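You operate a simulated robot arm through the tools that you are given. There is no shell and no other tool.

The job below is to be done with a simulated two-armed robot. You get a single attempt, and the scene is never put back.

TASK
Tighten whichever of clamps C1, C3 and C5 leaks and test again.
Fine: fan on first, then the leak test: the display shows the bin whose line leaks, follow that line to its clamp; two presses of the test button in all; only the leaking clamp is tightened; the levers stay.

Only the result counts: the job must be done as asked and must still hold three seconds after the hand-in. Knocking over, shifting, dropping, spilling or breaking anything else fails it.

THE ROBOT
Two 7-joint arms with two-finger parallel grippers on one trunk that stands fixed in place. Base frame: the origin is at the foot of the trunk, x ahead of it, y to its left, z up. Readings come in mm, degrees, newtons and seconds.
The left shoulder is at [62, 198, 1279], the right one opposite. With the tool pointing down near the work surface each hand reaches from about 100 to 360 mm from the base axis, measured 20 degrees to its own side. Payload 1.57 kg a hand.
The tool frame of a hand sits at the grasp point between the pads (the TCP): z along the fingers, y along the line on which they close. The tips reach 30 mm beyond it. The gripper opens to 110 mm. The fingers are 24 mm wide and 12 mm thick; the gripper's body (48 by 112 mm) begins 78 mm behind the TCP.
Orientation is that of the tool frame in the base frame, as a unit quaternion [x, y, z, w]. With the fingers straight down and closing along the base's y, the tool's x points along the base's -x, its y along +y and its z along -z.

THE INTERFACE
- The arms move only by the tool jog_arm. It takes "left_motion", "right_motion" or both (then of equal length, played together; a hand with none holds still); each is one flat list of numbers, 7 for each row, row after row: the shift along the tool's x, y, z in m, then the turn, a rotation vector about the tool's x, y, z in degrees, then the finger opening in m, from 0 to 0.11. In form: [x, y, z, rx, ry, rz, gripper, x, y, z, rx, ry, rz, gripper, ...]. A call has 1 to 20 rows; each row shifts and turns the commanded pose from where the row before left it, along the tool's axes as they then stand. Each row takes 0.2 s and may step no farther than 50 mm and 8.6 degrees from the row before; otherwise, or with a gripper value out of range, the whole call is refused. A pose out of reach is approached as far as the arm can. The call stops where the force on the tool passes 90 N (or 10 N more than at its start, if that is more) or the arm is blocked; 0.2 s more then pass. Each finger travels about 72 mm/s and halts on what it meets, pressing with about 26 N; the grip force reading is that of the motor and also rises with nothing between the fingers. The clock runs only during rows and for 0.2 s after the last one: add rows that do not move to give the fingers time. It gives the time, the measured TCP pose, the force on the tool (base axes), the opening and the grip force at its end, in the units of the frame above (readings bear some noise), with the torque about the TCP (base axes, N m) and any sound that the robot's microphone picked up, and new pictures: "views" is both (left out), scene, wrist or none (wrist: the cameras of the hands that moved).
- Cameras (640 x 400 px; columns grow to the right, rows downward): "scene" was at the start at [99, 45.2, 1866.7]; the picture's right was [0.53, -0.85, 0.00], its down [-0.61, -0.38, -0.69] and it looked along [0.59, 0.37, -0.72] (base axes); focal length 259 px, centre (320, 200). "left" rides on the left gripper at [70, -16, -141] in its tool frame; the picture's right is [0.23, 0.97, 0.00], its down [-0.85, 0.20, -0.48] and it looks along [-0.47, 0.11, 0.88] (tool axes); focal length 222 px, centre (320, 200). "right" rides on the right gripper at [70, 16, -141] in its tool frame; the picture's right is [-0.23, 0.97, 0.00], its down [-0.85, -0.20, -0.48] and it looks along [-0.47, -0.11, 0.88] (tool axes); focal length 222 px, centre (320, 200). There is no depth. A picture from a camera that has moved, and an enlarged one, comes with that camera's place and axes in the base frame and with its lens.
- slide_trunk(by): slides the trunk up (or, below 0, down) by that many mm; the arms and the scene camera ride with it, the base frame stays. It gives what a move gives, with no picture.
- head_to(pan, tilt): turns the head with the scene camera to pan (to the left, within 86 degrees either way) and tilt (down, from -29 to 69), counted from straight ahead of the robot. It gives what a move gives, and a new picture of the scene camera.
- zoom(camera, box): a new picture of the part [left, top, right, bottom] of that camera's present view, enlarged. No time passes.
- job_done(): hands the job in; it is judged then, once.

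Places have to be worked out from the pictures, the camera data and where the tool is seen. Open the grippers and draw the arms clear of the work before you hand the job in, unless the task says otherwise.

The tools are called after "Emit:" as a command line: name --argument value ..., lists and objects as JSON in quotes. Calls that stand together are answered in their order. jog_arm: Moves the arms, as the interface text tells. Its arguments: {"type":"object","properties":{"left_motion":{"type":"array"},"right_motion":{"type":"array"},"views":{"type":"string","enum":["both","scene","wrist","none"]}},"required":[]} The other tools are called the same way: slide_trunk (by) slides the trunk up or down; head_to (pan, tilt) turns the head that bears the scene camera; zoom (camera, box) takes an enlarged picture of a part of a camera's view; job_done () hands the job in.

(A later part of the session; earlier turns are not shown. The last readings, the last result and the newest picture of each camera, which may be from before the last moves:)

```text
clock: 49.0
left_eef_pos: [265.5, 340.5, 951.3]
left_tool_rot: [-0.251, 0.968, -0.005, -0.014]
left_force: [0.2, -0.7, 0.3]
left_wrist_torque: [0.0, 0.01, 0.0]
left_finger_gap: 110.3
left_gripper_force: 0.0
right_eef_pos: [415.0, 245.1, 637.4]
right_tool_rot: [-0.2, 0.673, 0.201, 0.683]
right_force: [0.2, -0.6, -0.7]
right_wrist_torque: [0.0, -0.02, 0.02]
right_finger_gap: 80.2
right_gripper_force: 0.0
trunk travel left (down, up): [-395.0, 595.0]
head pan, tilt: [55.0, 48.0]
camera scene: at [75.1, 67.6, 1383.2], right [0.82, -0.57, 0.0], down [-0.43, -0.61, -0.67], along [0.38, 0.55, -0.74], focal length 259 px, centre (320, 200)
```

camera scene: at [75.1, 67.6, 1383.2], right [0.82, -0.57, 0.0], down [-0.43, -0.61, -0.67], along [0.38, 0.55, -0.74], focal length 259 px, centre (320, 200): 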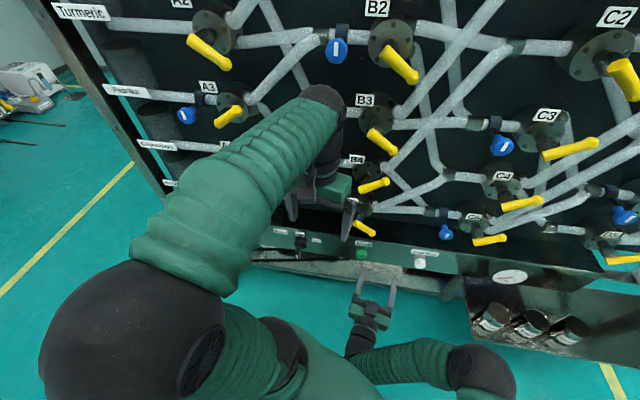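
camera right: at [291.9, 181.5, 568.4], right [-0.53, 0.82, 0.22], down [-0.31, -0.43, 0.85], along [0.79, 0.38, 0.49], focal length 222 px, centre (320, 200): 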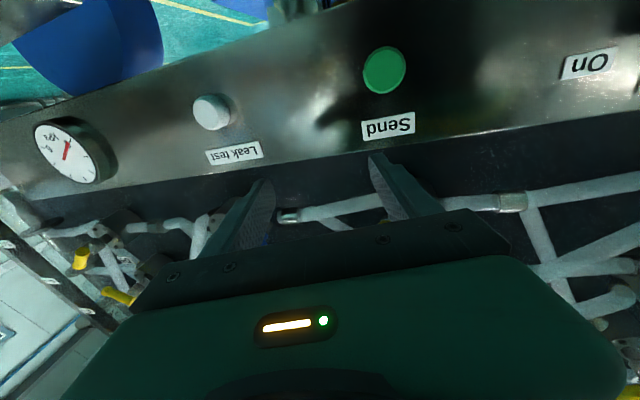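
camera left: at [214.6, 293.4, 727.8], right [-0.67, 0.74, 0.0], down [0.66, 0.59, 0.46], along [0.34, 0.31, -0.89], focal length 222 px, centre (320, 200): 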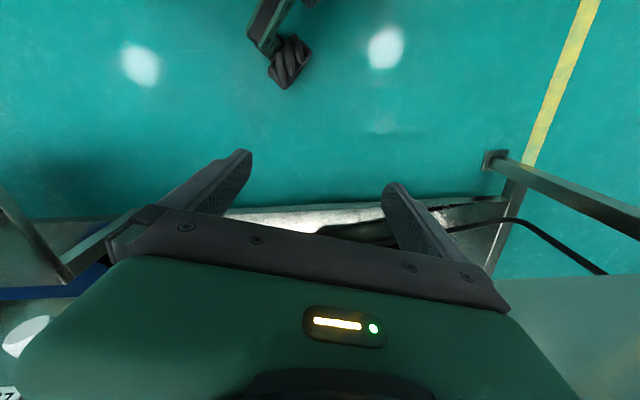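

Wrist flexion is limited to about 90°: with the shoulder this high, the forearm hangs down and runs out of range. I raise the hand 100 mm and lower the trunk 150 mm, which still leaves the parked left hand above the right arm's working space.

Emit:
jog_arm --right_motion '[-0.05, 0, 0, 0, 0, 0, 0.08, -0.05, 0, 0, 0, 0, 0, 0.08]' --views "none"

Emit:
slide_trunk --by -150

```text
clock: 49.6
left_eef_pos: [264.9, 340.6, 953.8]
left_tool_rot: [-0.251, 0.968, -0.004, -0.013]
left_force: [-0.3, 0.2, 0.4]
left_wrist_torque: [0.0, -0.02, -0.01]
left_finger_gap: 109.9
left_gripper_force: 0.2
right_eef_pos: [410.5, 247.2, 740.1]
right_tool_rot: [-0.203, 0.671, 0.203, 0.684]
right_force: [0.9, -0.2, 0.3]
right_wrist_torque: [-0.02, 0.03, -0.03]
right_finger_gap: 80.1
right_gripper_force: 0.1
trunk travel left (down, up): [-395.0, 595.0]
head pan, tilt: [55.0, 48.0]
```

```text
clock: 51.3
left_eef_pos: [265.2, 339.7, 801.1]
left_tool_rot: [-0.253, 0.967, -0.004, -0.015]
left_force: [0.2, 0.1, 0.8]
left_wrist_torque: [0.02, -0.01, -0.02]
left_finger_gap: 109.9
left_gripper_force: 0.0
right_eef_pos: [409.8, 245.1, 586.8]
right_tool_rot: [-0.203, 0.672, 0.203, 0.683]
right_force: [1.0, 0.1, 0.6]
right_wrist_torque: [0.01, -0.03, -0.01]
right_finger_gap: 80.0
right_gripper_force: 0.1
trunk travel left (down, up): [-245.0, 745.0]
head pan, tilt: [55.0, 48.0]
```

Now I correct the yaw by 12° and slide left to the fan switch at s≈-148.

Emit:
jog_arm --right_motion '[0, 0, 0, -6, 0, 0, 0.08, 0, 0, 0, -6, 0, 0, 0.08, 0.001, 0.0447, 0, 0, 0, 0, 0.08, 0.001, 0.0447, 0, 0, 0, 0, 0.08, 0.001, 0.0447, 0, 0, 0, 0, 0.08, 0.001, 0.0447, 0, 0, 0, 0, 0.08, 0.001, 0.0447, 0, 0, 0, 0, 0.08, 0.001, 0.0447, 0, 0, 0, 0, 0.08]' --views "both"

```text
clock: 52.4
left_eef_pos: [265.0, 339.0, 802.1]
left_tool_rot: [-0.251, 0.968, -0.005, -0.015]
left_force: [-0.3, -0.2, 0.2]
left_wrist_torque: [0.0, 0.01, 0.01]
left_finger_gap: 109.9
left_gripper_force: 0.1
right_eef_pos: [442.9, 248.4, 594.2]
right_tool_rot: [-0.199, 0.667, 0.204, 0.688]
right_force: [-0.2, -0.5, 0.0]
right_wrist_torque: [0.03, 0.0, 0.02]
right_finger_gap: 80.0
right_gripper_force: 0.0
trunk travel left (down, up): [-245.0, 745.0]
head pan, tilt: [55.0, 48.0]
stopped in row 5 (right hand): the arm was blocked; the commanded pose is now the measured one
camera scene: at [75.2, 67.1, 1234.5], right [0.82, -0.57, 0.0], down [-0.43, -0.61, -0.67], along [0.38, 0.55, -0.74], focal length 259 px, centre (320, 200)
camera right: at [316.3, 185.3, 521.0], right [-0.54, 0.81, 0.23], down [-0.31, -0.44, 0.84], along [0.78, 0.38, 0.49], focal length 222 px, centre (320, 200)
```

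scene: 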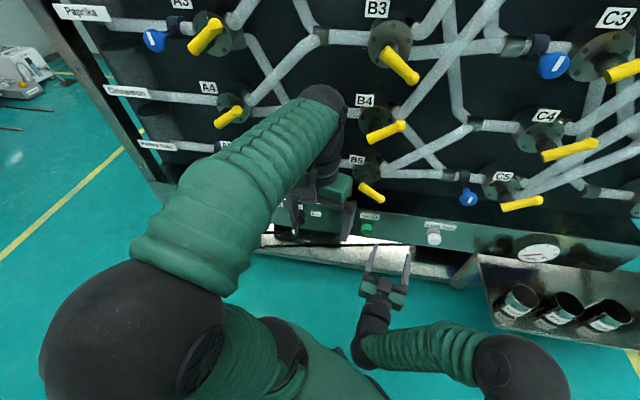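
right: 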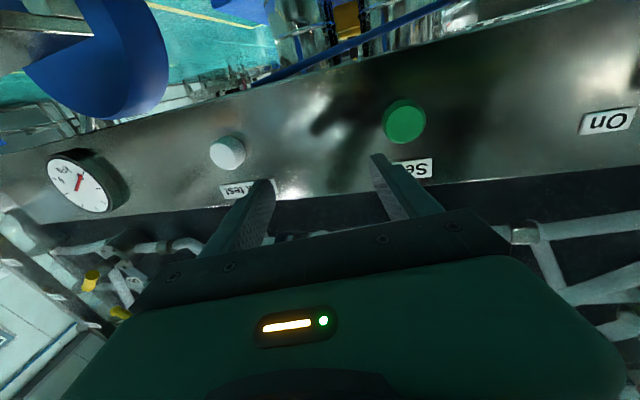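

The yaw correction did not take: heading is still 33° and the arm blocked. I look straight down at both arms to find what is limiting it.

Emit:
head_to --pan 10 --tilt 65

```text
clock: 53.5
left_eef_pos: [265.3, 339.8, 802.8]
left_tool_rot: [-0.251, 0.968, -0.004, -0.014]
left_force: [0.0, -0.1, 0.0]
left_wrist_torque: [0.01, 0.0, -0.01]
left_finger_gap: 109.8
left_gripper_force: 0.0
right_eef_pos: [439.9, 248.0, 592.5]
right_tool_rot: [-0.199, 0.668, 0.203, 0.688]
right_force: [-0.2, -0.6, -0.5]
right_wrist_torque: [0.0, -0.03, 0.01]
right_finger_gap: 80.0
right_gripper_force: 0.0
trunk travel left (down, up): [-245.0, 745.0]
head pan, tilt: [10.0, 65.0]
camera scene: at [89.5, 13.3, 1213.1], right [0.17, -0.98, 0.0], down [-0.89, -0.16, -0.42], along [0.42, 0.07, -0.91], focal length 259 px, centre (320, 200)
```

scene: 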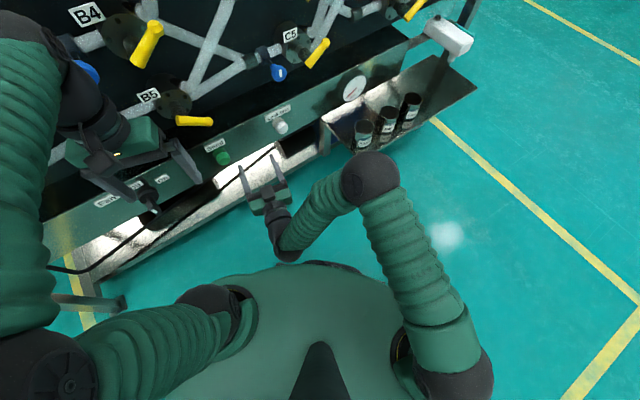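

This top view shows the cause: the right wrist is up against my own torso front, so I must keep the hand farther out. I also want a lower trunk, so I first fold the parked left hand up out of the way by extending its elbow (rotating forearm and hand together about the elbow).

Emit:
jog_arm --left_motion '[-0.0249, 0, -0.0402, 0, -7.2, 0, 0.06, -0.0249, 0, -0.0402, 0, -7.2, 0, 0.06, -0.0249, 0, -0.0402, 0, -7.2, 0, 0.06]' --views "both"

```text
clock: 54.4
left_eef_pos: [329.9, 371.6, 918.0]
left_tool_rot: [-0.24, 0.957, 0.037, 0.158]
left_force: [0.6, 0.3, 0.3]
left_wrist_torque: [0.01, 0.07, 0.01]
left_finger_gap: 59.9
left_gripper_force: 0.1
left hand out of reach, approached as far as the arm can: row 3
right_eef_pos: [441.7, 248.3, 592.1]
right_tool_rot: [-0.2, 0.668, 0.202, 0.687]
right_force: [-0.8, 0.6, 0.0]
right_wrist_torque: [-0.02, 0.02, 0.03]
right_finger_gap: 80.1
right_gripper_force: 0.2
trunk travel left (down, up): [-245.0, 745.0]
head pan, tilt: [10.0, 65.0]
camera scene: at [89.3, 13.6, 1213.8], right [0.17, -0.98, 0.0], down [-0.89, -0.16, -0.42], along [0.42, 0.07, -0.91], focal length 259 px, centre (320, 200)
camera left: at [239.7, 306.1, 1029.7], right [-0.65, 0.76, -0.08], down [0.48, 0.49, 0.73], along [0.59, 0.43, -0.68], focal length 222 px, centre (320, 200)
```

scene: 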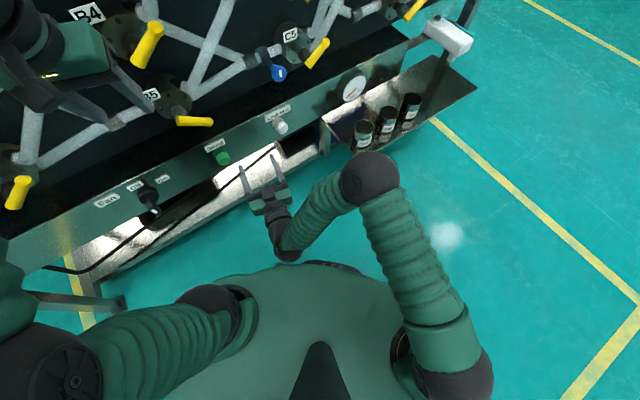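
left: 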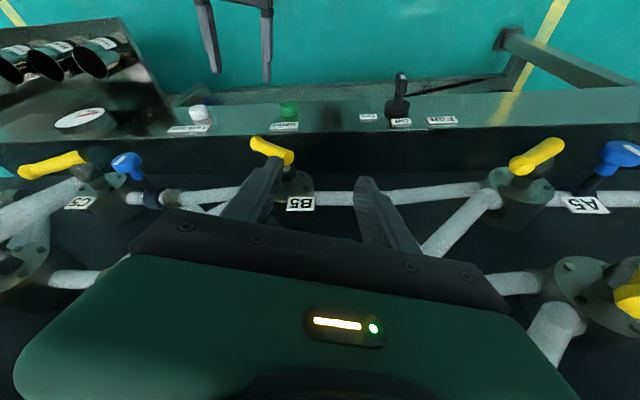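

The left hand rose and tilted as planned, and it is still clear of the levers (n≈496). I continue upward with less forward motion.

Emit:
jog_arm --left_motion '[-0.015, 0, -0.043, 0, -7.2, 0, 0.06, -0.015, 0, -0.043, 0, -7.2, 0, 0.06]' --views "both"

```text
clock: 55.0
left_eef_pos: [372.9, 381.3, 980.9]
left_tool_rot: [-0.224, 0.934, 0.062, 0.271]
left_force: [0.9, 0.6, 0.5]
left_wrist_torque: [0.03, 0.04, 0.03]
left_finger_gap: 60.3
left_gripper_force: 0.0
left hand out of reach, approached as far as the arm can: row 1, 2
right_eef_pos: [442.6, 249.2, 593.5]
right_tool_rot: [-0.199, 0.668, 0.204, 0.688]
right_force: [0.4, -0.4, 0.4]
right_wrist_torque: [-0.01, 0.0, 0.02]
right_finger_gap: 80.1
right_gripper_force: 0.1
trunk travel left (down, up): [-245.0, 745.0]
head pan, tilt: [10.0, 65.0]
camera scene: at [90.2, 12.8, 1213.6], right [0.17, -0.98, 0.0], down [-0.89, -0.16, -0.42], along [0.41, 0.07, -0.91], focal length 259 px, centre (320, 200)
camera left: at [260.8, 307.2, 1064.0], right [-0.61, 0.78, -0.13], down [0.32, 0.39, 0.86], along [0.72, 0.48, -0.49], focal length 222 px, centre (320, 200)
```

scene: 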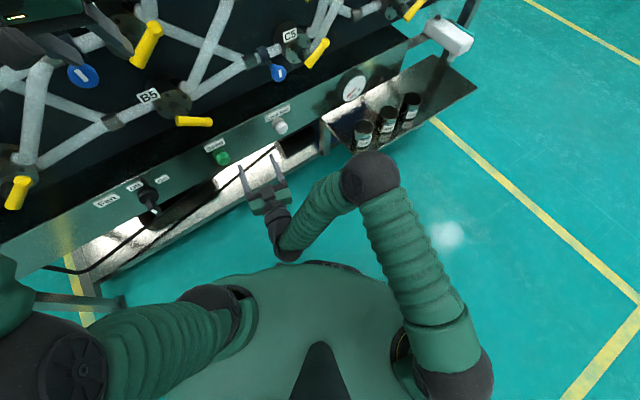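
left: 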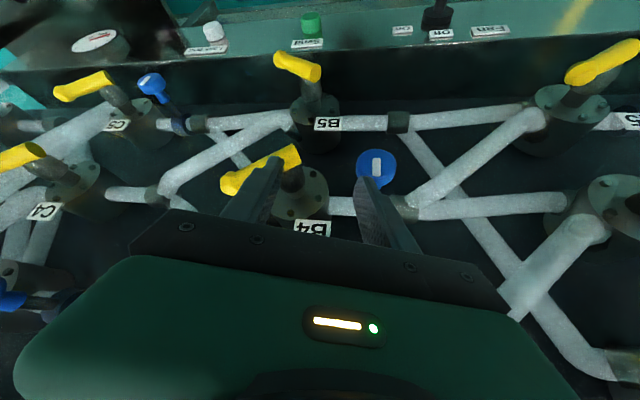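

The left hand drifted toward the panel (n≈533) because of its wrist limit. I pull it straight back while pitching, which reduces the wrist bend.

Emit:
jog_arm --left_motion '[0.03, 0, -0.0185, 0, -4, 0, 0.06, 0.028, 0, -0.021, 0, -8.5, 0, 0.06]' --views "both"

```text
clock: 55.5
left_eef_pos: [372.0, 386.6, 983.1]
left_tool_rot: [-0.229, 0.932, 0.063, 0.273]
left_force: [1.2, 0.4, 0.0]
left_wrist_torque: [-0.01, -0.07, 0.01]
left_finger_gap: 60.1
left_gripper_force: 0.1
left hand out of reach, approached as far as the arm can: row 1, 2
right_eef_pos: [441.8, 249.8, 594.8]
right_tool_rot: [-0.199, 0.667, 0.204, 0.688]
right_force: [-0.8, 0.3, 0.2]
right_wrist_torque: [0.02, 0.01, 0.02]
right_finger_gap: 80.1
right_gripper_force: 0.1
trunk travel left (down, up): [-245.0, 745.0]
head pan, tilt: [10.0, 65.0]
camera scene: at [89.5, 13.2, 1212.6], right [0.17, -0.98, 0.0], down [-0.89, -0.16, -0.42], along [0.41, 0.07, -0.91], focal length 259 px, centre (320, 200)
camera left: at [259.3, 310.5, 1063.5], right [-0.62, 0.77, -0.13], down [0.32, 0.4, 0.86], along [0.72, 0.49, -0.49], focal length 222 px, centre (320, 200)
```

scene: 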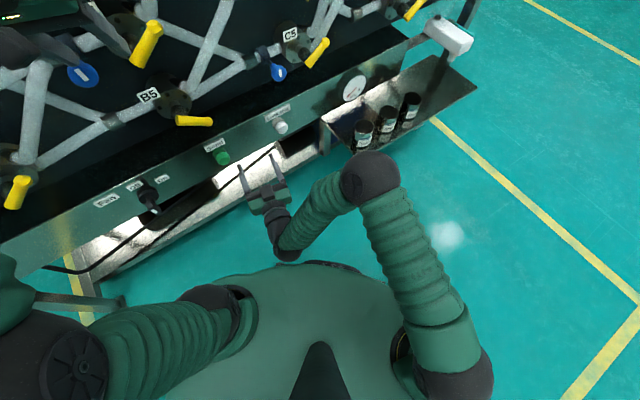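
left: 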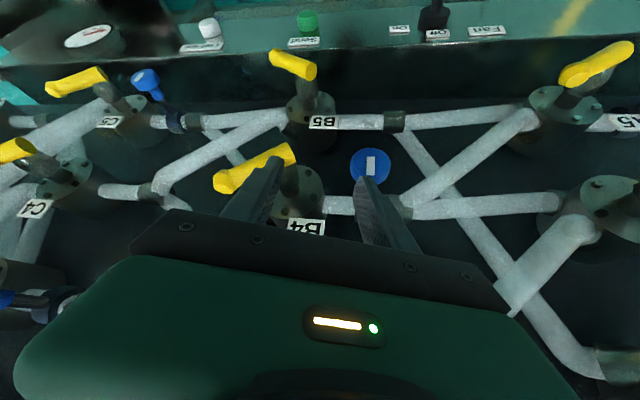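

The left fingertips are close above the B4 knob and beside the B4 lever hub. I close the gripper first so both fingers sit in the gap between them, with no arm motion.

Emit:
jog_arm --left_motion '[0, 0, 0, 0, 0, 0, 0.0, 0, 0, 0, 0, 0, 0, 0.0, 0, 0, 0, 0, 0, 0, 0.0]' --views "both"

```text
clock: 56.4
left_eef_pos: [370.9, 389.0, 979.9]
left_tool_rot: [-0.234, 0.932, 0.062, 0.269]
left_force: [0.0, -0.1, -0.5]
left_wrist_torque: [0.02, -0.01, 0.01]
left_finger_gap: 0.2
left_gripper_force: 21.1
right_eef_pos: [442.2, 248.8, 591.4]
right_tool_rot: [-0.201, 0.668, 0.204, 0.687]
right_force: [-1.3, -0.7, 0.6]
right_wrist_torque: [0.0, 0.03, -0.02]
right_finger_gap: 79.9
right_gripper_force: 0.0
trunk travel left (down, up): [-245.0, 745.0]
head pan, tilt: [10.0, 65.0]
camera scene: at [89.5, 13.3, 1212.6], right [0.17, -0.98, 0.0], down [-0.89, -0.16, -0.42], along [0.41, 0.07, -0.91], focal length 259 px, centre (320, 200)
camera left: at [259.5, 312.8, 1062.0], right [-0.63, 0.77, -0.13], down [0.32, 0.4, 0.86], along [0.71, 0.5, -0.5], focal length 222 px, centre (320, 200)
```

scene: 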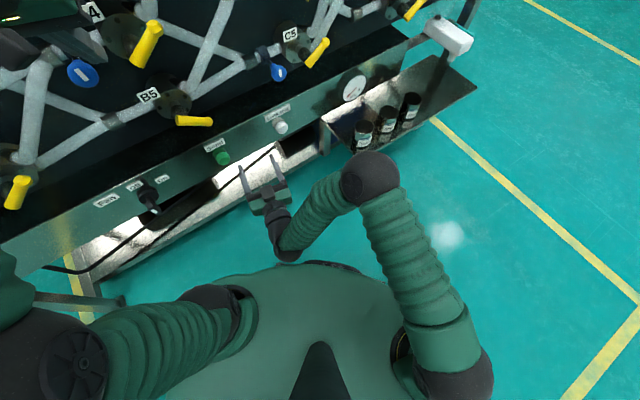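
left: 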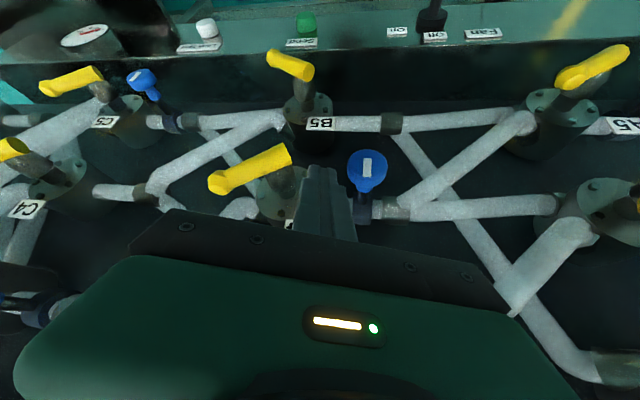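

Closed, the fingers sit in the gap between the B4 knob and the lever hub. I now retrace down and back, keeping the fingers at s≈0 so they pass both.

Emit:
jog_arm --left_motion '[0.028, -0.0075, 0.012, 0, 6, 0, 0.0, 0.028, -0.0075, 0.012, 0, 6, 0, 0.0]' --views "both"

```text
clock: 57.0
left_eef_pos: [339.9, 357.9, 941.8]
left_tool_rot: [-0.242, 0.951, 0.048, 0.187]
left_force: [0.2, -0.6, -0.1]
left_wrist_torque: [0.02, 0.03, 0.04]
left_finger_gap: 0.0
left_gripper_force: 21.5
left hand out of reach, approached as far as the arm can: row 2
right_eef_pos: [441.2, 249.2, 592.2]
right_tool_rot: [-0.199, 0.668, 0.204, 0.688]
right_force: [0.0, -0.2, -1.0]
right_wrist_torque: [0.02, 0.0, -0.02]
right_finger_gap: 80.1
right_gripper_force: 0.0
trunk travel left (down, up): [-245.0, 745.0]
head pan, tilt: [10.0, 65.0]
camera scene: at [90.0, 12.6, 1211.9], right [0.17, -0.98, 0.0], down [-0.89, -0.16, -0.42], along [0.41, 0.07, -0.91], focal length 259 px, centre (320, 200)
camera left: at [244.4, 287.6, 1045.8], right [-0.65, 0.76, -0.09], down [0.44, 0.47, 0.77], along [0.62, 0.46, -0.64], focal length 222 px, centre (320, 200)
```

scene: 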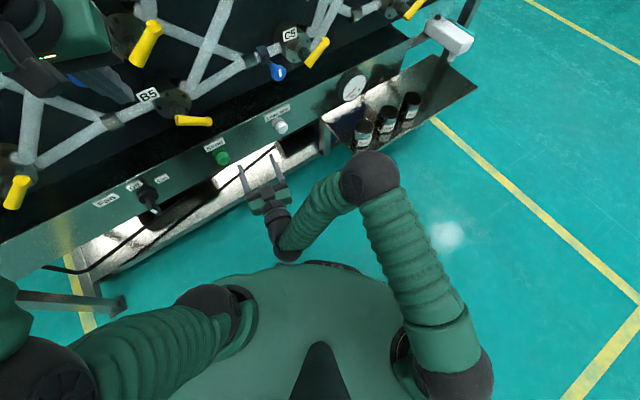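
left: 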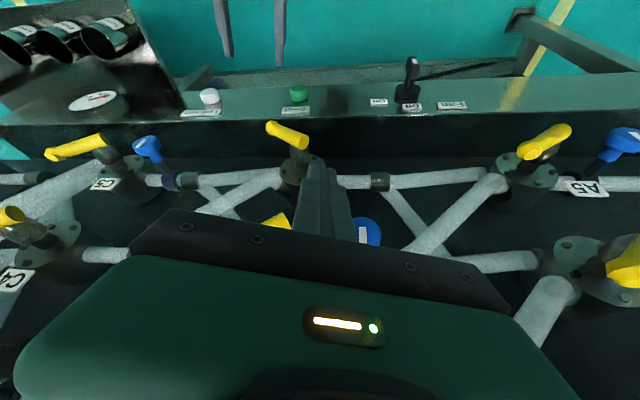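

The left hand is clear again at n≈493 and high up, so I leave it there. For the right hand I use a heading of about 70° instead: it comes in from my right, which keeps the wrist off my torso. I yaw it first.

Emit:
jog_arm --right_motion '[0, 0, 0, -7.4, 0, 0, 0.0, 0, 0, 0, -7.4, 0, 0, 0.0, 0, 0, 0, -7.4, 0, 0, 0.0, 0, 0, 0, -7.4, 0, 0, 0.0, 0, 0, 0, -7.4, 0, 0, 0.0]' --views "both"

```text
clock: 58.1
left_eef_pos: [339.1, 358.5, 941.1]
left_tool_rot: [-0.243, 0.951, 0.047, 0.187]
left_force: [-0.5, -0.2, 0.9]
left_wrist_torque: [0.0, 0.01, 0.02]
left_finger_gap: 0.0
left_gripper_force: 21.4
right_eef_pos: [436.8, 252.5, 591.7]
right_tool_rot: [-0.412, 0.567, 0.409, 0.585]
right_force: [0.2, -0.8, -0.1]
right_wrist_torque: [-0.01, 0.02, 0.03]
right_finger_gap: 0.0
right_gripper_force: 21.7
trunk travel left (down, up): [-245.0, 745.0]
head pan, tilt: [10.0, 65.0]
camera scene: at [89.9, 12.6, 1213.2], right [0.17, -0.98, 0.0], down [-0.89, -0.16, -0.42], along [0.41, 0.07, -0.91], focal length 259 px, centre (320, 200)
camera right: at [376.5, 124.5, 520.3], right [-0.93, 0.32, 0.21], down [0.01, -0.53, 0.85], along [0.38, 0.79, 0.48], focal length 222 px, centre (320, 200)
```

scene: 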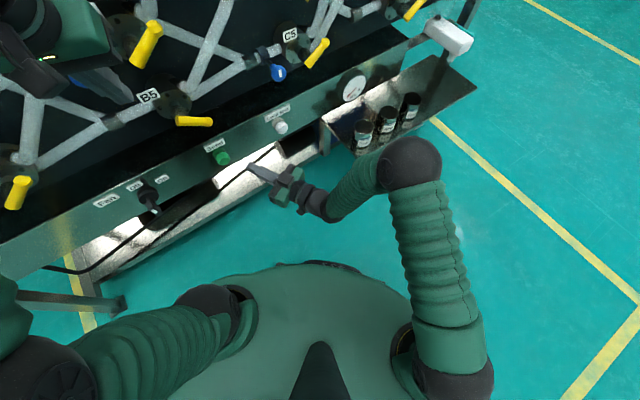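
right: 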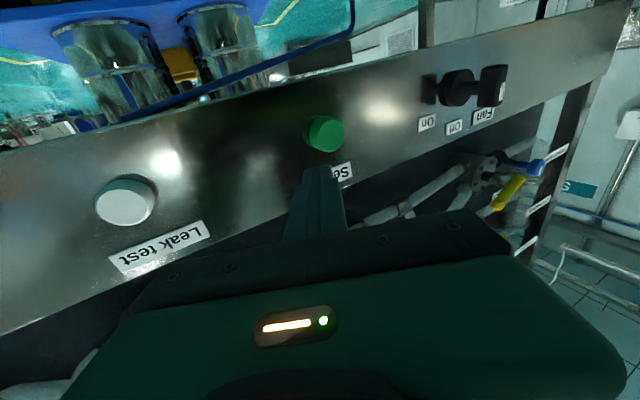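

The yaw went in exactly and the wrist is now well clear of the torso. The right camera sees the fan switch and leak button; I zoom in to fix their positions.

Emit:
zoom --camera "right" --box '[400, 50, 540, 150]'

Emit:
zoom --camera "right" --box '[60, 140, 260, 290]'

Emit:
zoom --camera "scene" --box '[80, 120, 320, 240]'

```text
4.00 times, centred on (470, 100) of right
camera zoom: at [376.5, 124.5, 520.3], right [-0.93, 0.32, 0.21], down [0.01, -0.53, 0.85], along [0.38, 0.79, 0.48], focal length 888 px, centre (-280, 600)
```

zoom: 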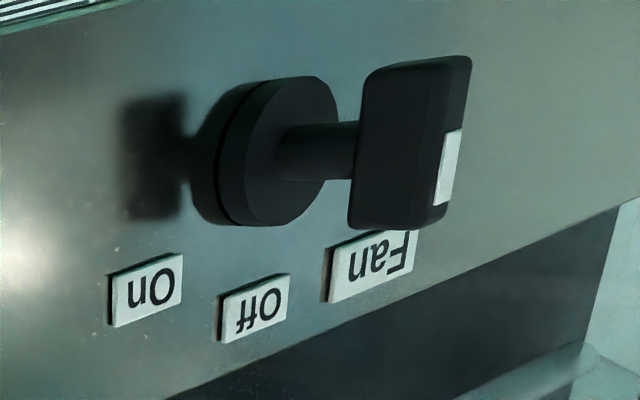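

```text
2.67 times, centred on (160, 215) of right
camera zoom: at [376.5, 124.5, 520.3], right [-0.93, 0.32, 0.21], down [0.01, -0.53, 0.85], along [0.38, 0.79, 0.48], focal length 592 px, centre (747, 160)
```

zoom: 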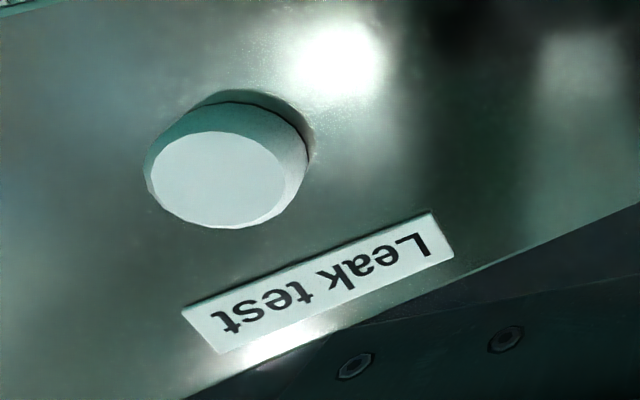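

```text
2.67 times, centred on (200, 180) of scene
camera zoom: at [89.9, 12.6, 1213.2], right [0.17, -0.98, 0.0], down [-0.89, -0.16, -0.42], along [0.41, 0.07, -0.91], focal length 690 px, centre (640, 253)
```

zoom: 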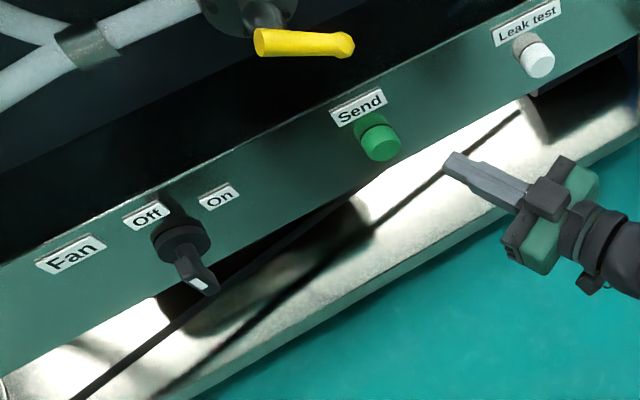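

The switch is now well measured: blade at s≈-149, n≈536–558, z≈560–604, axis z≈582, and On is about 62° clockwise. I will push the top of the blade to the right with the closed fingertips. I raise the trunk 80 mm for shoulder clearance, then move to a point left of and in front of the blade.

Emit:
slide_trunk --by 80

Emit:
jog_arm --right_motion '[0.0088, 0.0395, 0.0187, 0, 0, 0, 0, 0.0088, 0.0395, 0.0187, 0, 0, 0, 0, 0.0088, 0.0395, 0.0187, 0, 0, 0, 0, 0.0088, 0.0395, 0.0187, 0, 0, 0, 0, 0.0088, 0.0395, 0.0187, 0, 0, 0, 0]' --views "both"

```text
clock: 59.3
left_eef_pos: [339.2, 362.4, 1021.2]
left_tool_rot: [-0.245, 0.951, 0.046, 0.183]
left_force: [-1.3, -0.6, -0.4]
left_wrist_torque: [0.0, -0.01, 0.02]
left_finger_gap: 0.0
left_gripper_force: 21.5
right_eef_pos: [437.6, 253.6, 673.2]
right_tool_rot: [-0.41, 0.567, 0.408, 0.587]
right_force: [0.0, -0.1, 0.4]
right_wrist_torque: [0.0, 0.06, 0.02]
right_finger_gap: 0.0
right_gripper_force: 21.3
trunk travel left (down, up): [-325.0, 665.0]
head pan, tilt: [10.0, 65.0]
```

```text
clock: 60.5
left_eef_pos: [340.8, 361.0, 1017.5]
left_tool_rot: [-0.246, 0.951, 0.046, 0.18]
left_force: [0.1, 0.1, 1.2]
left_wrist_torque: [-0.02, -0.02, -0.04]
left_finger_gap: 0.0
left_gripper_force: 21.1
right_eef_pos: [411.4, 337.7, 644.0]
right_tool_rot: [-0.351, 0.596, 0.347, 0.633]
right_force: [-0.1, 0.1, 0.3]
right_wrist_torque: [0.03, 0.0, -0.02]
right_finger_gap: 0.0
right_gripper_force: 21.9
trunk travel left (down, up): [-325.0, 665.0]
head pan, tilt: [10.0, 65.0]
stopped in row 5 (right hand): the arm was blocked; the commanded pose is now the measured one
camera scene: at [90.5, 13.5, 1291.7], right [0.17, -0.98, 0.0], down [-0.89, -0.16, -0.42], along [0.41, 0.07, -0.91], focal length 259 px, centre (320, 200)
camera right: at [328.6, 225.6, 568.2], right [-0.85, 0.49, 0.2], down [-0.11, -0.53, 0.84], along [0.52, 0.69, 0.51], focal length 222 px, centre (320, 200)
```

scene: 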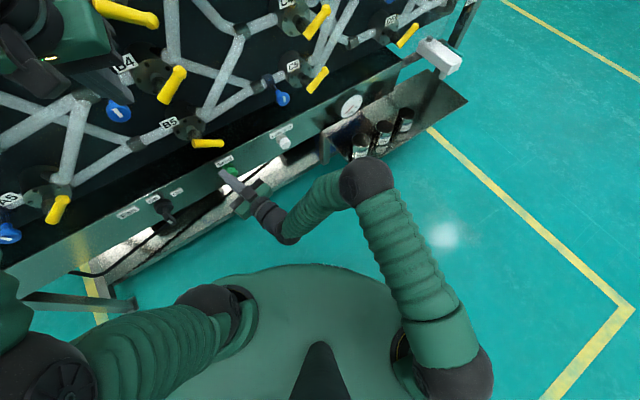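
right: 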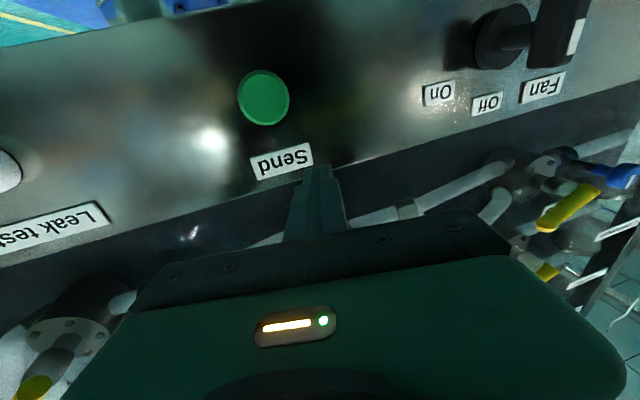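

The right upper arm cannot swing further across, so the fan switch is out of its reach. The switch is for the left arm, with fingers pointing steeply down, while the button and clamps are in easy reach of the right arm. I first withdraw the right hand to the right and back.

Emit:
jog_arm --right_motion '[-0.008, -0.0306, -0.0245, 0, 0, 0, 0, -0.008, -0.0306, -0.0245, 0, 0, 0, 0, -0.008, -0.0306, -0.0245, 0, 0, 0, 0, -0.008, -0.0306, -0.0245, 0, 0, 0, 0, -0.008, -0.0306, -0.0245, 0, 0, 0, 0, -0.008, -0.0306, -0.0245, 0, 0, 0, 0]' --views "scene"

```text
clock: 61.9
left_eef_pos: [339.9, 359.6, 1019.9]
left_tool_rot: [-0.245, 0.951, 0.048, 0.183]
left_force: [-1.0, -0.8, -0.5]
left_wrist_torque: [0.01, -0.02, 0.01]
left_finger_gap: 0.0
left_gripper_force: 20.8
right_eef_pos: [489.8, 116.5, 691.3]
right_tool_rot: [-0.352, 0.596, 0.349, 0.632]
right_force: [0.2, -0.6, 0.4]
right_wrist_torque: [0.01, -0.04, 0.02]
right_finger_gap: 0.1
right_gripper_force: 21.5
trunk travel left (down, up): [-325.0, 665.0]
head pan, tilt: [10.0, 65.0]
camera scene: at [89.8, 10.9, 1293.0], right [0.17, -0.98, 0.0], down [-0.89, -0.16, -0.42], along [0.41, 0.07, -0.91], focal length 259 px, centre (320, 200)
```

scene: 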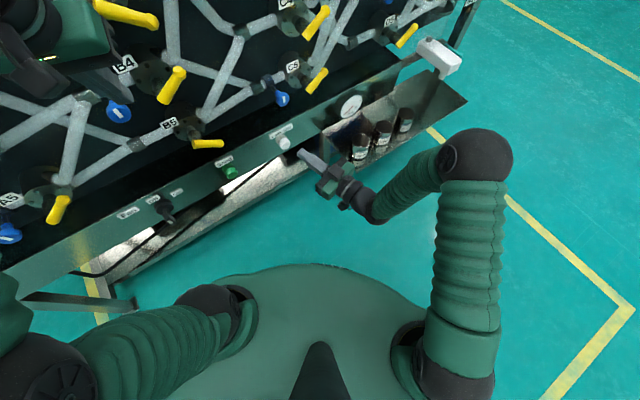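

The right hand is well placed for later at n≈427, s≈267. Now I take the left hand back and down to fingers-down.

Emit:
jog_arm --left_motion '[0.0302, 0.0046, 0.0244, 0, 5.4, 0, 0, 0.0302, 0.0046, 0.0244, 0, 5.4, 0, 0, 0.0302, 0.0046, 0.0244, 0, 5.4, 0, 0, 0.0302, 0.0046, 0.0244, 0, 5.4, 0, 0]' --views "both"

```text
clock: 62.9
left_eef_pos: [271.5, 338.6, 877.3]
left_tool_rot: [-0.239, 0.971, 0.001, 0.001]
left_force: [-1.0, 0.3, 0.3]
left_wrist_torque: [-0.02, -0.02, 0.02]
left_finger_gap: 0.0
left_gripper_force: 21.3
left hand out of reach, approached as far as the arm can: row 1, 2, 3, 4
right_eef_pos: [489.2, 118.1, 688.4]
right_tool_rot: [-0.352, 0.596, 0.348, 0.632]
right_force: [0.2, 0.8, 0.1]
right_wrist_torque: [0.02, -0.02, -0.04]
right_finger_gap: 0.0
right_gripper_force: 21.2
trunk travel left (down, up): [-325.0, 665.0]
head pan, tilt: [10.0, 65.0]
camera scene: at [89.6, 12.4, 1290.9], right [0.17, -0.98, 0.0], down [-0.89, -0.16, -0.42], along [0.42, 0.07, -0.91], focal length 259 px, centre (320, 200)
camera left: at [217.7, 293.2, 1017.3], right [-0.65, 0.76, 0.0], down [0.66, 0.57, 0.48], along [0.36, 0.31, -0.88], focal length 222 px, centre (320, 200)
```

scene: 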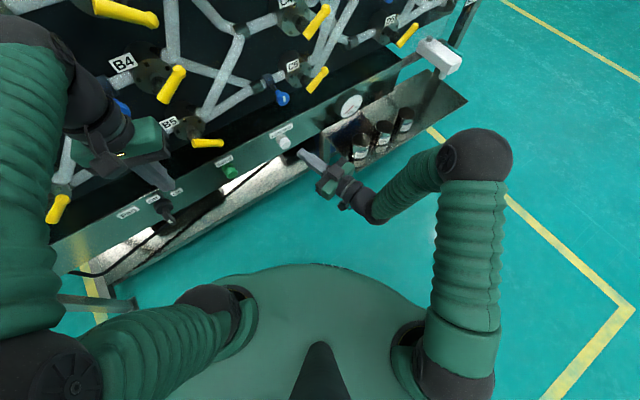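
left: 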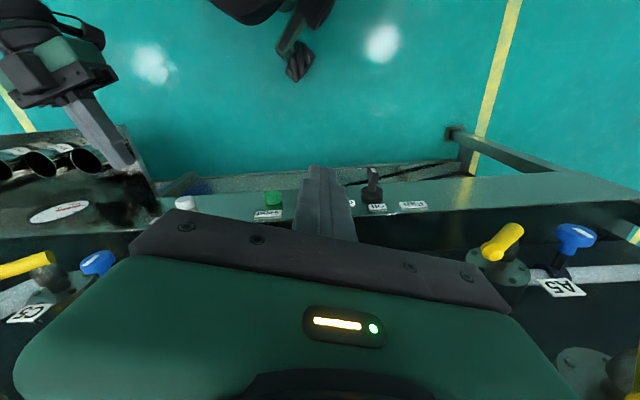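

The left hand points straight down at [271, 339, 877], clear of everything. I lower it 150 mm, then move it left in front of the switch.

Emit:
jog_arm --left_motion '[0, 0, 0.05, 0, 0, 0, 0, 0, 0, 0.05, 0, 0, 0, 0, 0, 0, 0.05, 0, 0, 0, 0, 0, 0.03, 0, 0, 0, -5, 0, 0, 0.03, 0, 0, 0, -5, 0]' --views "both"

```text
clock: 64.1
left_eef_pos: [237.2, 394.9, 729.7]
left_tool_rot: [-0.334, 0.943, 0.0, 0.002]
left_force: [-0.2, 0.1, 0.6]
left_wrist_torque: [-0.03, -0.01, 0.01]
left_finger_gap: 0.0
left_gripper_force: 21.0
right_eef_pos: [488.6, 119.2, 691.1]
right_tool_rot: [-0.353, 0.597, 0.349, 0.63]
right_force: [-0.7, -0.4, 0.3]
right_wrist_torque: [0.01, -0.01, 0.02]
right_finger_gap: 0.0
right_gripper_force: 21.3
trunk travel left (down, up): [-325.0, 665.0]
head pan, tilt: [10.0, 65.0]
camera scene: at [90.1, 13.2, 1293.1], right [0.17, -0.98, 0.0], down [-0.89, -0.16, -0.42], along [0.41, 0.07, -0.91], focal length 259 px, centre (320, 200)
camera left: at [191.8, 339.0, 870.3], right [-0.79, 0.61, 0.0], down [0.54, 0.69, 0.48], along [0.3, 0.38, -0.88], focal length 222 px, centre (320, 200)
```

scene: 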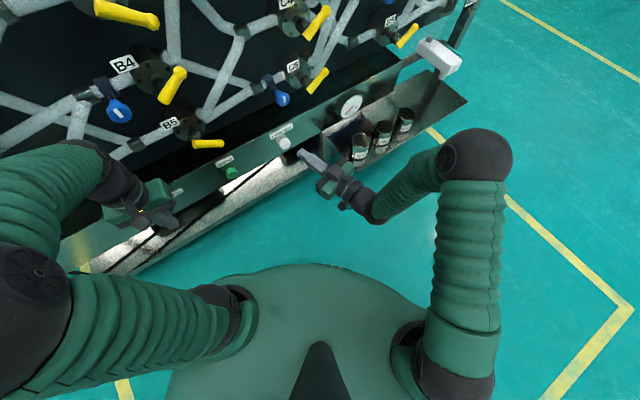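
left: 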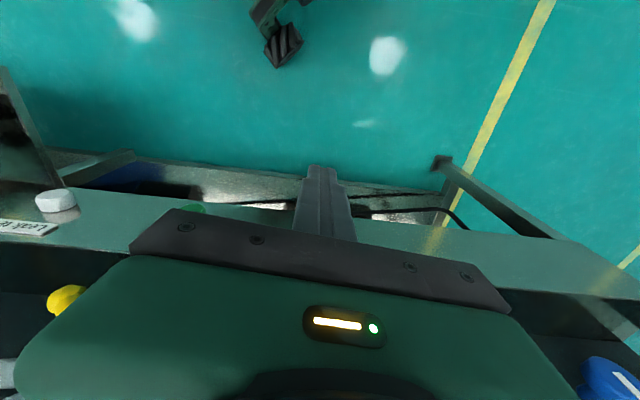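

The left arm now moves freely with its elbow out to the left. I lower the trunk 80 mm, then square the heading, shift to s≈-172 and tilt the hand 30° toward the panel while advancing to n≈510.

Emit:
slide_trunk --by -80

Emit:
jog_arm --left_motion '[0, 0.032, 0, 0, 0, -6.4, 0, 0, 0.034, 0, 0, 0, 0, 0, -0.016, 0, 0, 0, -7.5, 0, 0, -0.0159, 0, 0.0021, 0, -7.5, 0, 0, -0.0155, 0, 0.0041, 0, -7.5, 0, 0, -0.0148, 0, 0.0061, 0, -7.5, 0, 0]' --views "both"

```text
clock: 65.3
left_eef_pos: [236.8, 395.0, 649.5]
left_tool_rot: [-0.334, 0.943, 0.0, 0.003]
left_force: [-0.8, 1.0, -0.5]
left_wrist_torque: [0.01, 0.03, 0.01]
left_finger_gap: 0.0
left_gripper_force: 20.8
right_eef_pos: [489.2, 118.5, 611.5]
right_tool_rot: [-0.353, 0.596, 0.349, 0.631]
right_force: [-0.3, 0.5, 0.3]
right_wrist_torque: [0.0, 0.02, 0.0]
right_finger_gap: 0.0
right_gripper_force: 21.0
trunk travel left (down, up): [-245.0, 745.0]
head pan, tilt: [10.0, 65.0]
```

```text
clock: 66.7
left_eef_pos: [236.6, 489.0, 651.0]
left_tool_rot: [-0.373, 0.89, 0.1, 0.243]
left_force: [-0.2, 1.1, 0.9]
left_wrist_torque: [-0.04, -0.01, 0.01]
left_finger_gap: 0.0
left_gripper_force: 21.4
right_eef_pos: [488.5, 118.4, 612.7]
right_tool_rot: [-0.352, 0.596, 0.348, 0.632]
right_force: [0.5, 0.6, 0.6]
right_wrist_torque: [0.01, 0.0, 0.01]
right_finger_gap: 0.0
right_gripper_force: 21.8
trunk travel left (down, up): [-245.0, 745.0]
head pan, tilt: [10.0, 65.0]
camera scene: at [89.5, 12.7, 1213.1], right [0.17, -0.98, 0.0], down [-0.89, -0.16, -0.42], along [0.41, 0.07, -0.91], focal length 259 px, centre (320, 200)
camera left: at [156.3, 384.6, 737.1], right [-0.83, 0.54, -0.12], down [0.2, 0.49, 0.85], along [0.52, 0.68, -0.52], focal length 222 px, centre (320, 200)
```

scene: 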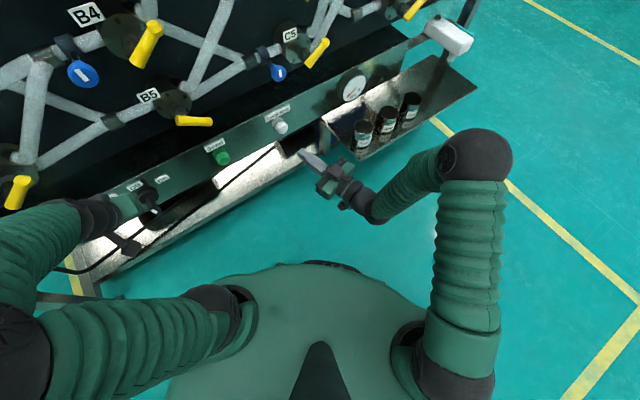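
left: 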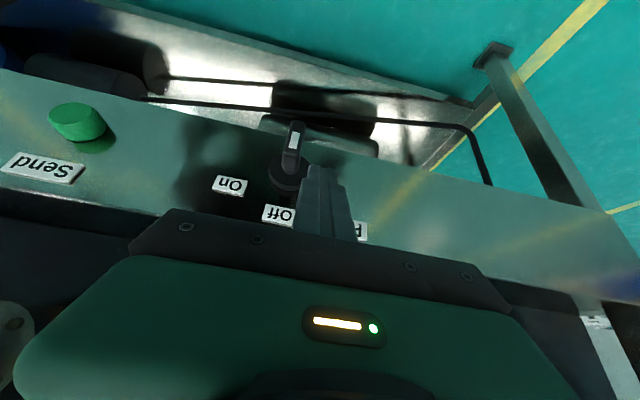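

The left hand is exactly where planned: n≈514, s≈-175, z≈651, tilted 30°. I zoom in to check the finger relative to the blade.

Emit:
zoom --camera "left" --box '[220, 100, 400, 260]'

Emit:
zoom --camera "scene" --box '[80, 150, 220, 270]'

```text
2.50 times, centred on (310, 180) of left
camera zoom: at [156.3, 384.6, 737.1], right [-0.83, 0.54, -0.12], down [0.2, 0.49, 0.85], along [0.52, 0.68, -0.52], focal length 555 px, centre (345, 250)
```

zoom: 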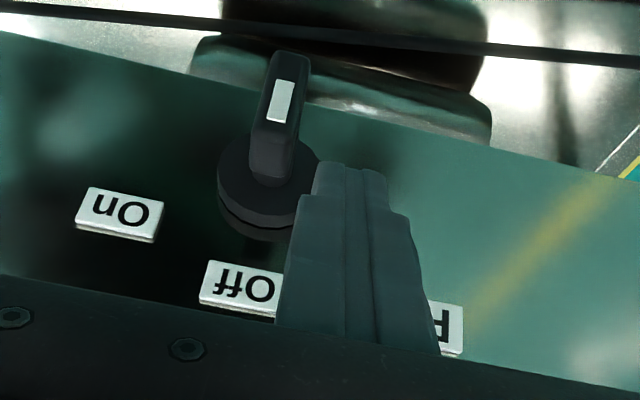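

```text
3.33 times, centred on (150, 210) of scene
camera zoom: at [89.5, 12.7, 1213.1], right [0.17, -0.98, 0.0], down [-0.89, -0.16, -0.42], along [0.41, 0.07, -0.91], focal length 863 px, centre (887, 167)
```

zoom: 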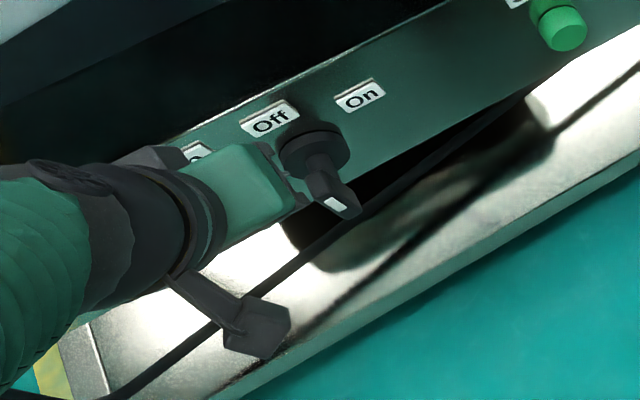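

The fingertips are left of the blade with a few mm of clearance. I lower them beside the blade's upper half, then push right in small steps while watching the force.

Emit:
jog_arm --left_motion '[-0.0018, 0, 0.0161, 0, 0, 0, 0, -0.0018, 0, 0.0161, 0, 0, 0, 0, 0, -0.006, 0, 0, 0, 0, 0]' --views "both"

```text
clock: 67.5
left_eef_pos: [254.6, 497.5, 623.6]
left_tool_rot: [-0.373, 0.89, 0.101, 0.242]
left_force: [0.2, 0.2, -0.7]
left_wrist_torque: [-0.02, 0.01, 0.0]
left_finger_gap: 0.1
left_gripper_force: 21.4
right_eef_pos: [489.8, 117.3, 611.7]
right_tool_rot: [-0.352, 0.596, 0.348, 0.632]
right_force: [-0.1, -0.1, -0.4]
right_wrist_torque: [-0.03, 0.0, -0.02]
right_finger_gap: 0.0
right_gripper_force: 21.1
trunk travel left (down, up): [-245.0, 745.0]
head pan, tilt: [10.0, 65.0]
camera scene: at [89.5, 12.4, 1213.1], right [0.17, -0.98, 0.0], down [-0.89, -0.16, -0.42], along [0.41, 0.07, -0.91], focal length 259 px, centre (320, 200)
camera left: at [174.0, 393.4, 710.3], right [-0.83, 0.54, -0.12], down [0.21, 0.49, 0.84], along [0.52, 0.68, -0.52], focal length 222 px, centre (320, 200)
```

scene: 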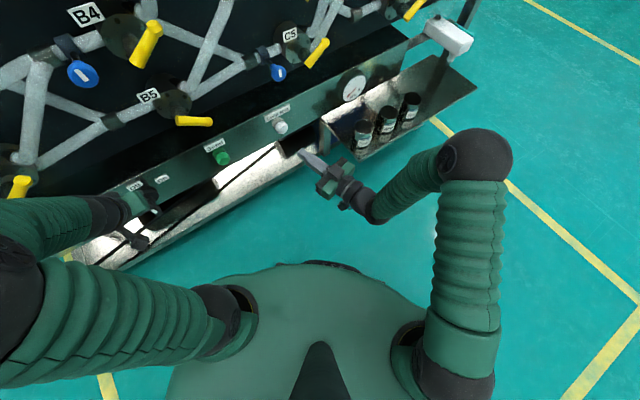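
left: 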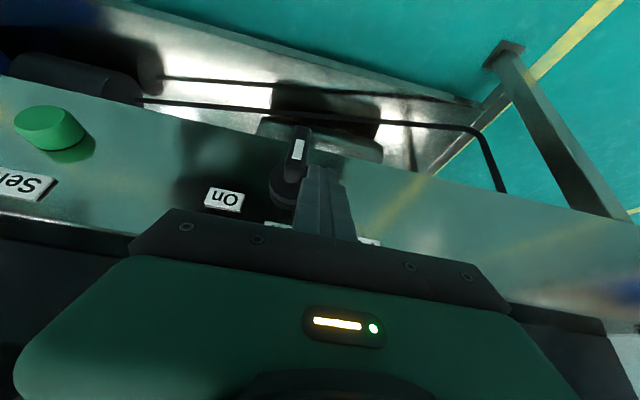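

The finger is alongside the blade and just short of contact. I push right 10 mm and check.

Emit:
jog_arm --left_motion '[0, -0.005, 0, 0, 0, 0, 0, 0, -0.005, 0, 0, 0, 0, 0]' --views "wrist"

Emit:
zoom --camera "left" --box '[220, 100, 400, 260]'

```text
clock: 68.1
left_eef_pos: [262.7, 489.7, 623.8]
left_tool_rot: [-0.372, 0.891, 0.1, 0.242]
left_force: [0.0, 1.2, 1.1]
left_wrist_torque: [-0.09, 0.07, -0.02]
left_finger_gap: 0.1
left_gripper_force: 21.4
right_eef_pos: [490.7, 119.0, 610.6]
right_tool_rot: [-0.352, 0.596, 0.348, 0.632]
right_force: [-0.1, -0.4, 0.2]
right_wrist_torque: [0.05, -0.02, 0.0]
right_finger_gap: 0.0
right_gripper_force: 21.3
trunk travel left (down, up): [-245.0, 745.0]
head pan, tilt: [10.0, 65.0]
camera left: at [181.6, 386.0, 710.9], right [-0.83, 0.54, -0.12], down [0.21, 0.49, 0.84], along [0.52, 0.68, -0.52], focal length 222 px, centre (320, 200)
```

left: 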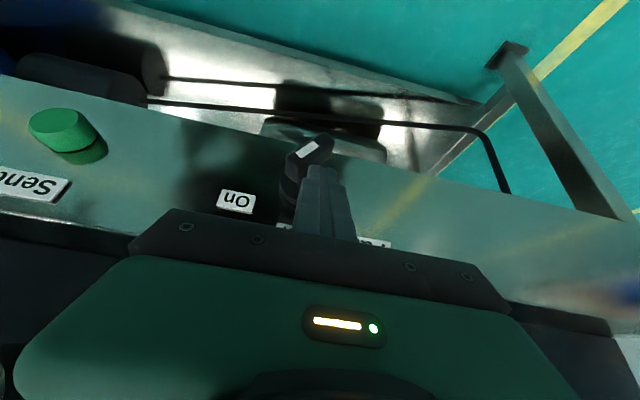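

```text
2.50 times, centred on (310, 180) of left
camera zoom: at [181.6, 386.0, 710.9], right [-0.83, 0.54, -0.12], down [0.21, 0.49, 0.84], along [0.52, 0.68, -0.52], focal length 555 px, centre (345, 250)
```

zoom: 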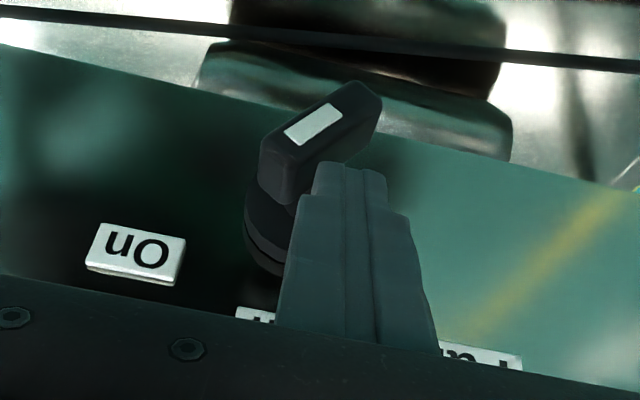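

The blade is turning clockwise toward On, now at about 45°, with only a light force. I push another 8 mm, slightly downward, to finish the turn.

Emit:
jog_arm --left_motion '[0.0005, -0.004, 0.0009, 0, 0, 0, 0, 0.0005, -0.004, 0.0009, 0, 0, 0, 0]' --views "wrist"

Emit:
zoom --camera "left" --box '[220, 100, 400, 260]'

```text
clock: 68.7
left_eef_pos: [266.9, 488.1, 621.8]
left_tool_rot: [-0.374, 0.889, 0.101, 0.243]
left_force: [-14.4, 7.7, 7.5]
left_wrist_torque: [0.18, 0.4, 0.06]
left_finger_gap: 0.0
left_gripper_force: 21.3
right_eef_pos: [487.1, 119.1, 611.6]
right_tool_rot: [-0.353, 0.596, 0.349, 0.631]
right_force: [0.3, -0.6, 0.7]
right_wrist_torque: [-0.01, -0.01, -0.01]
right_finger_gap: 0.1
right_gripper_force: 21.5
trunk travel left (down, up): [-245.0, 745.0]
head pan, tilt: [10.0, 65.0]
camera left: at [185.5, 382.6, 709.0], right [-0.83, 0.54, -0.12], down [0.2, 0.49, 0.85], along [0.52, 0.68, -0.52], focal length 222 px, centre (320, 200)
```

left: 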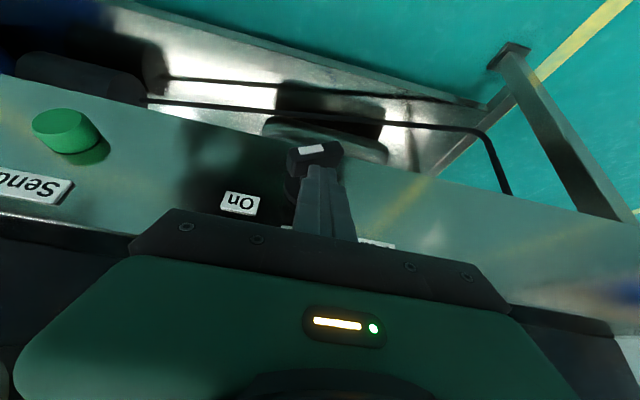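

```text
2.50 times, centred on (310, 180) of left
camera zoom: at [185.5, 382.6, 709.0], right [-0.83, 0.54, -0.12], down [0.2, 0.49, 0.85], along [0.52, 0.68, -0.52], focal length 555 px, centre (345, 250)
```

zoom: 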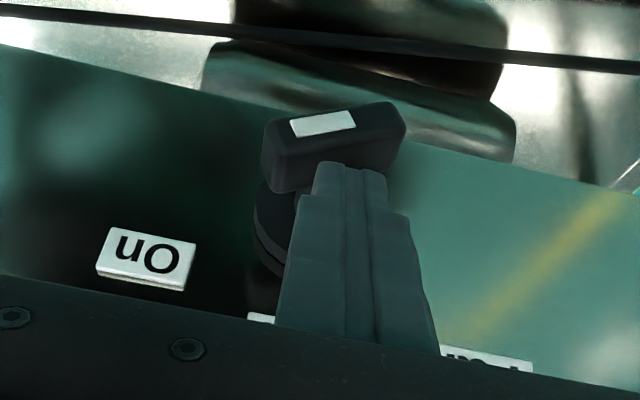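

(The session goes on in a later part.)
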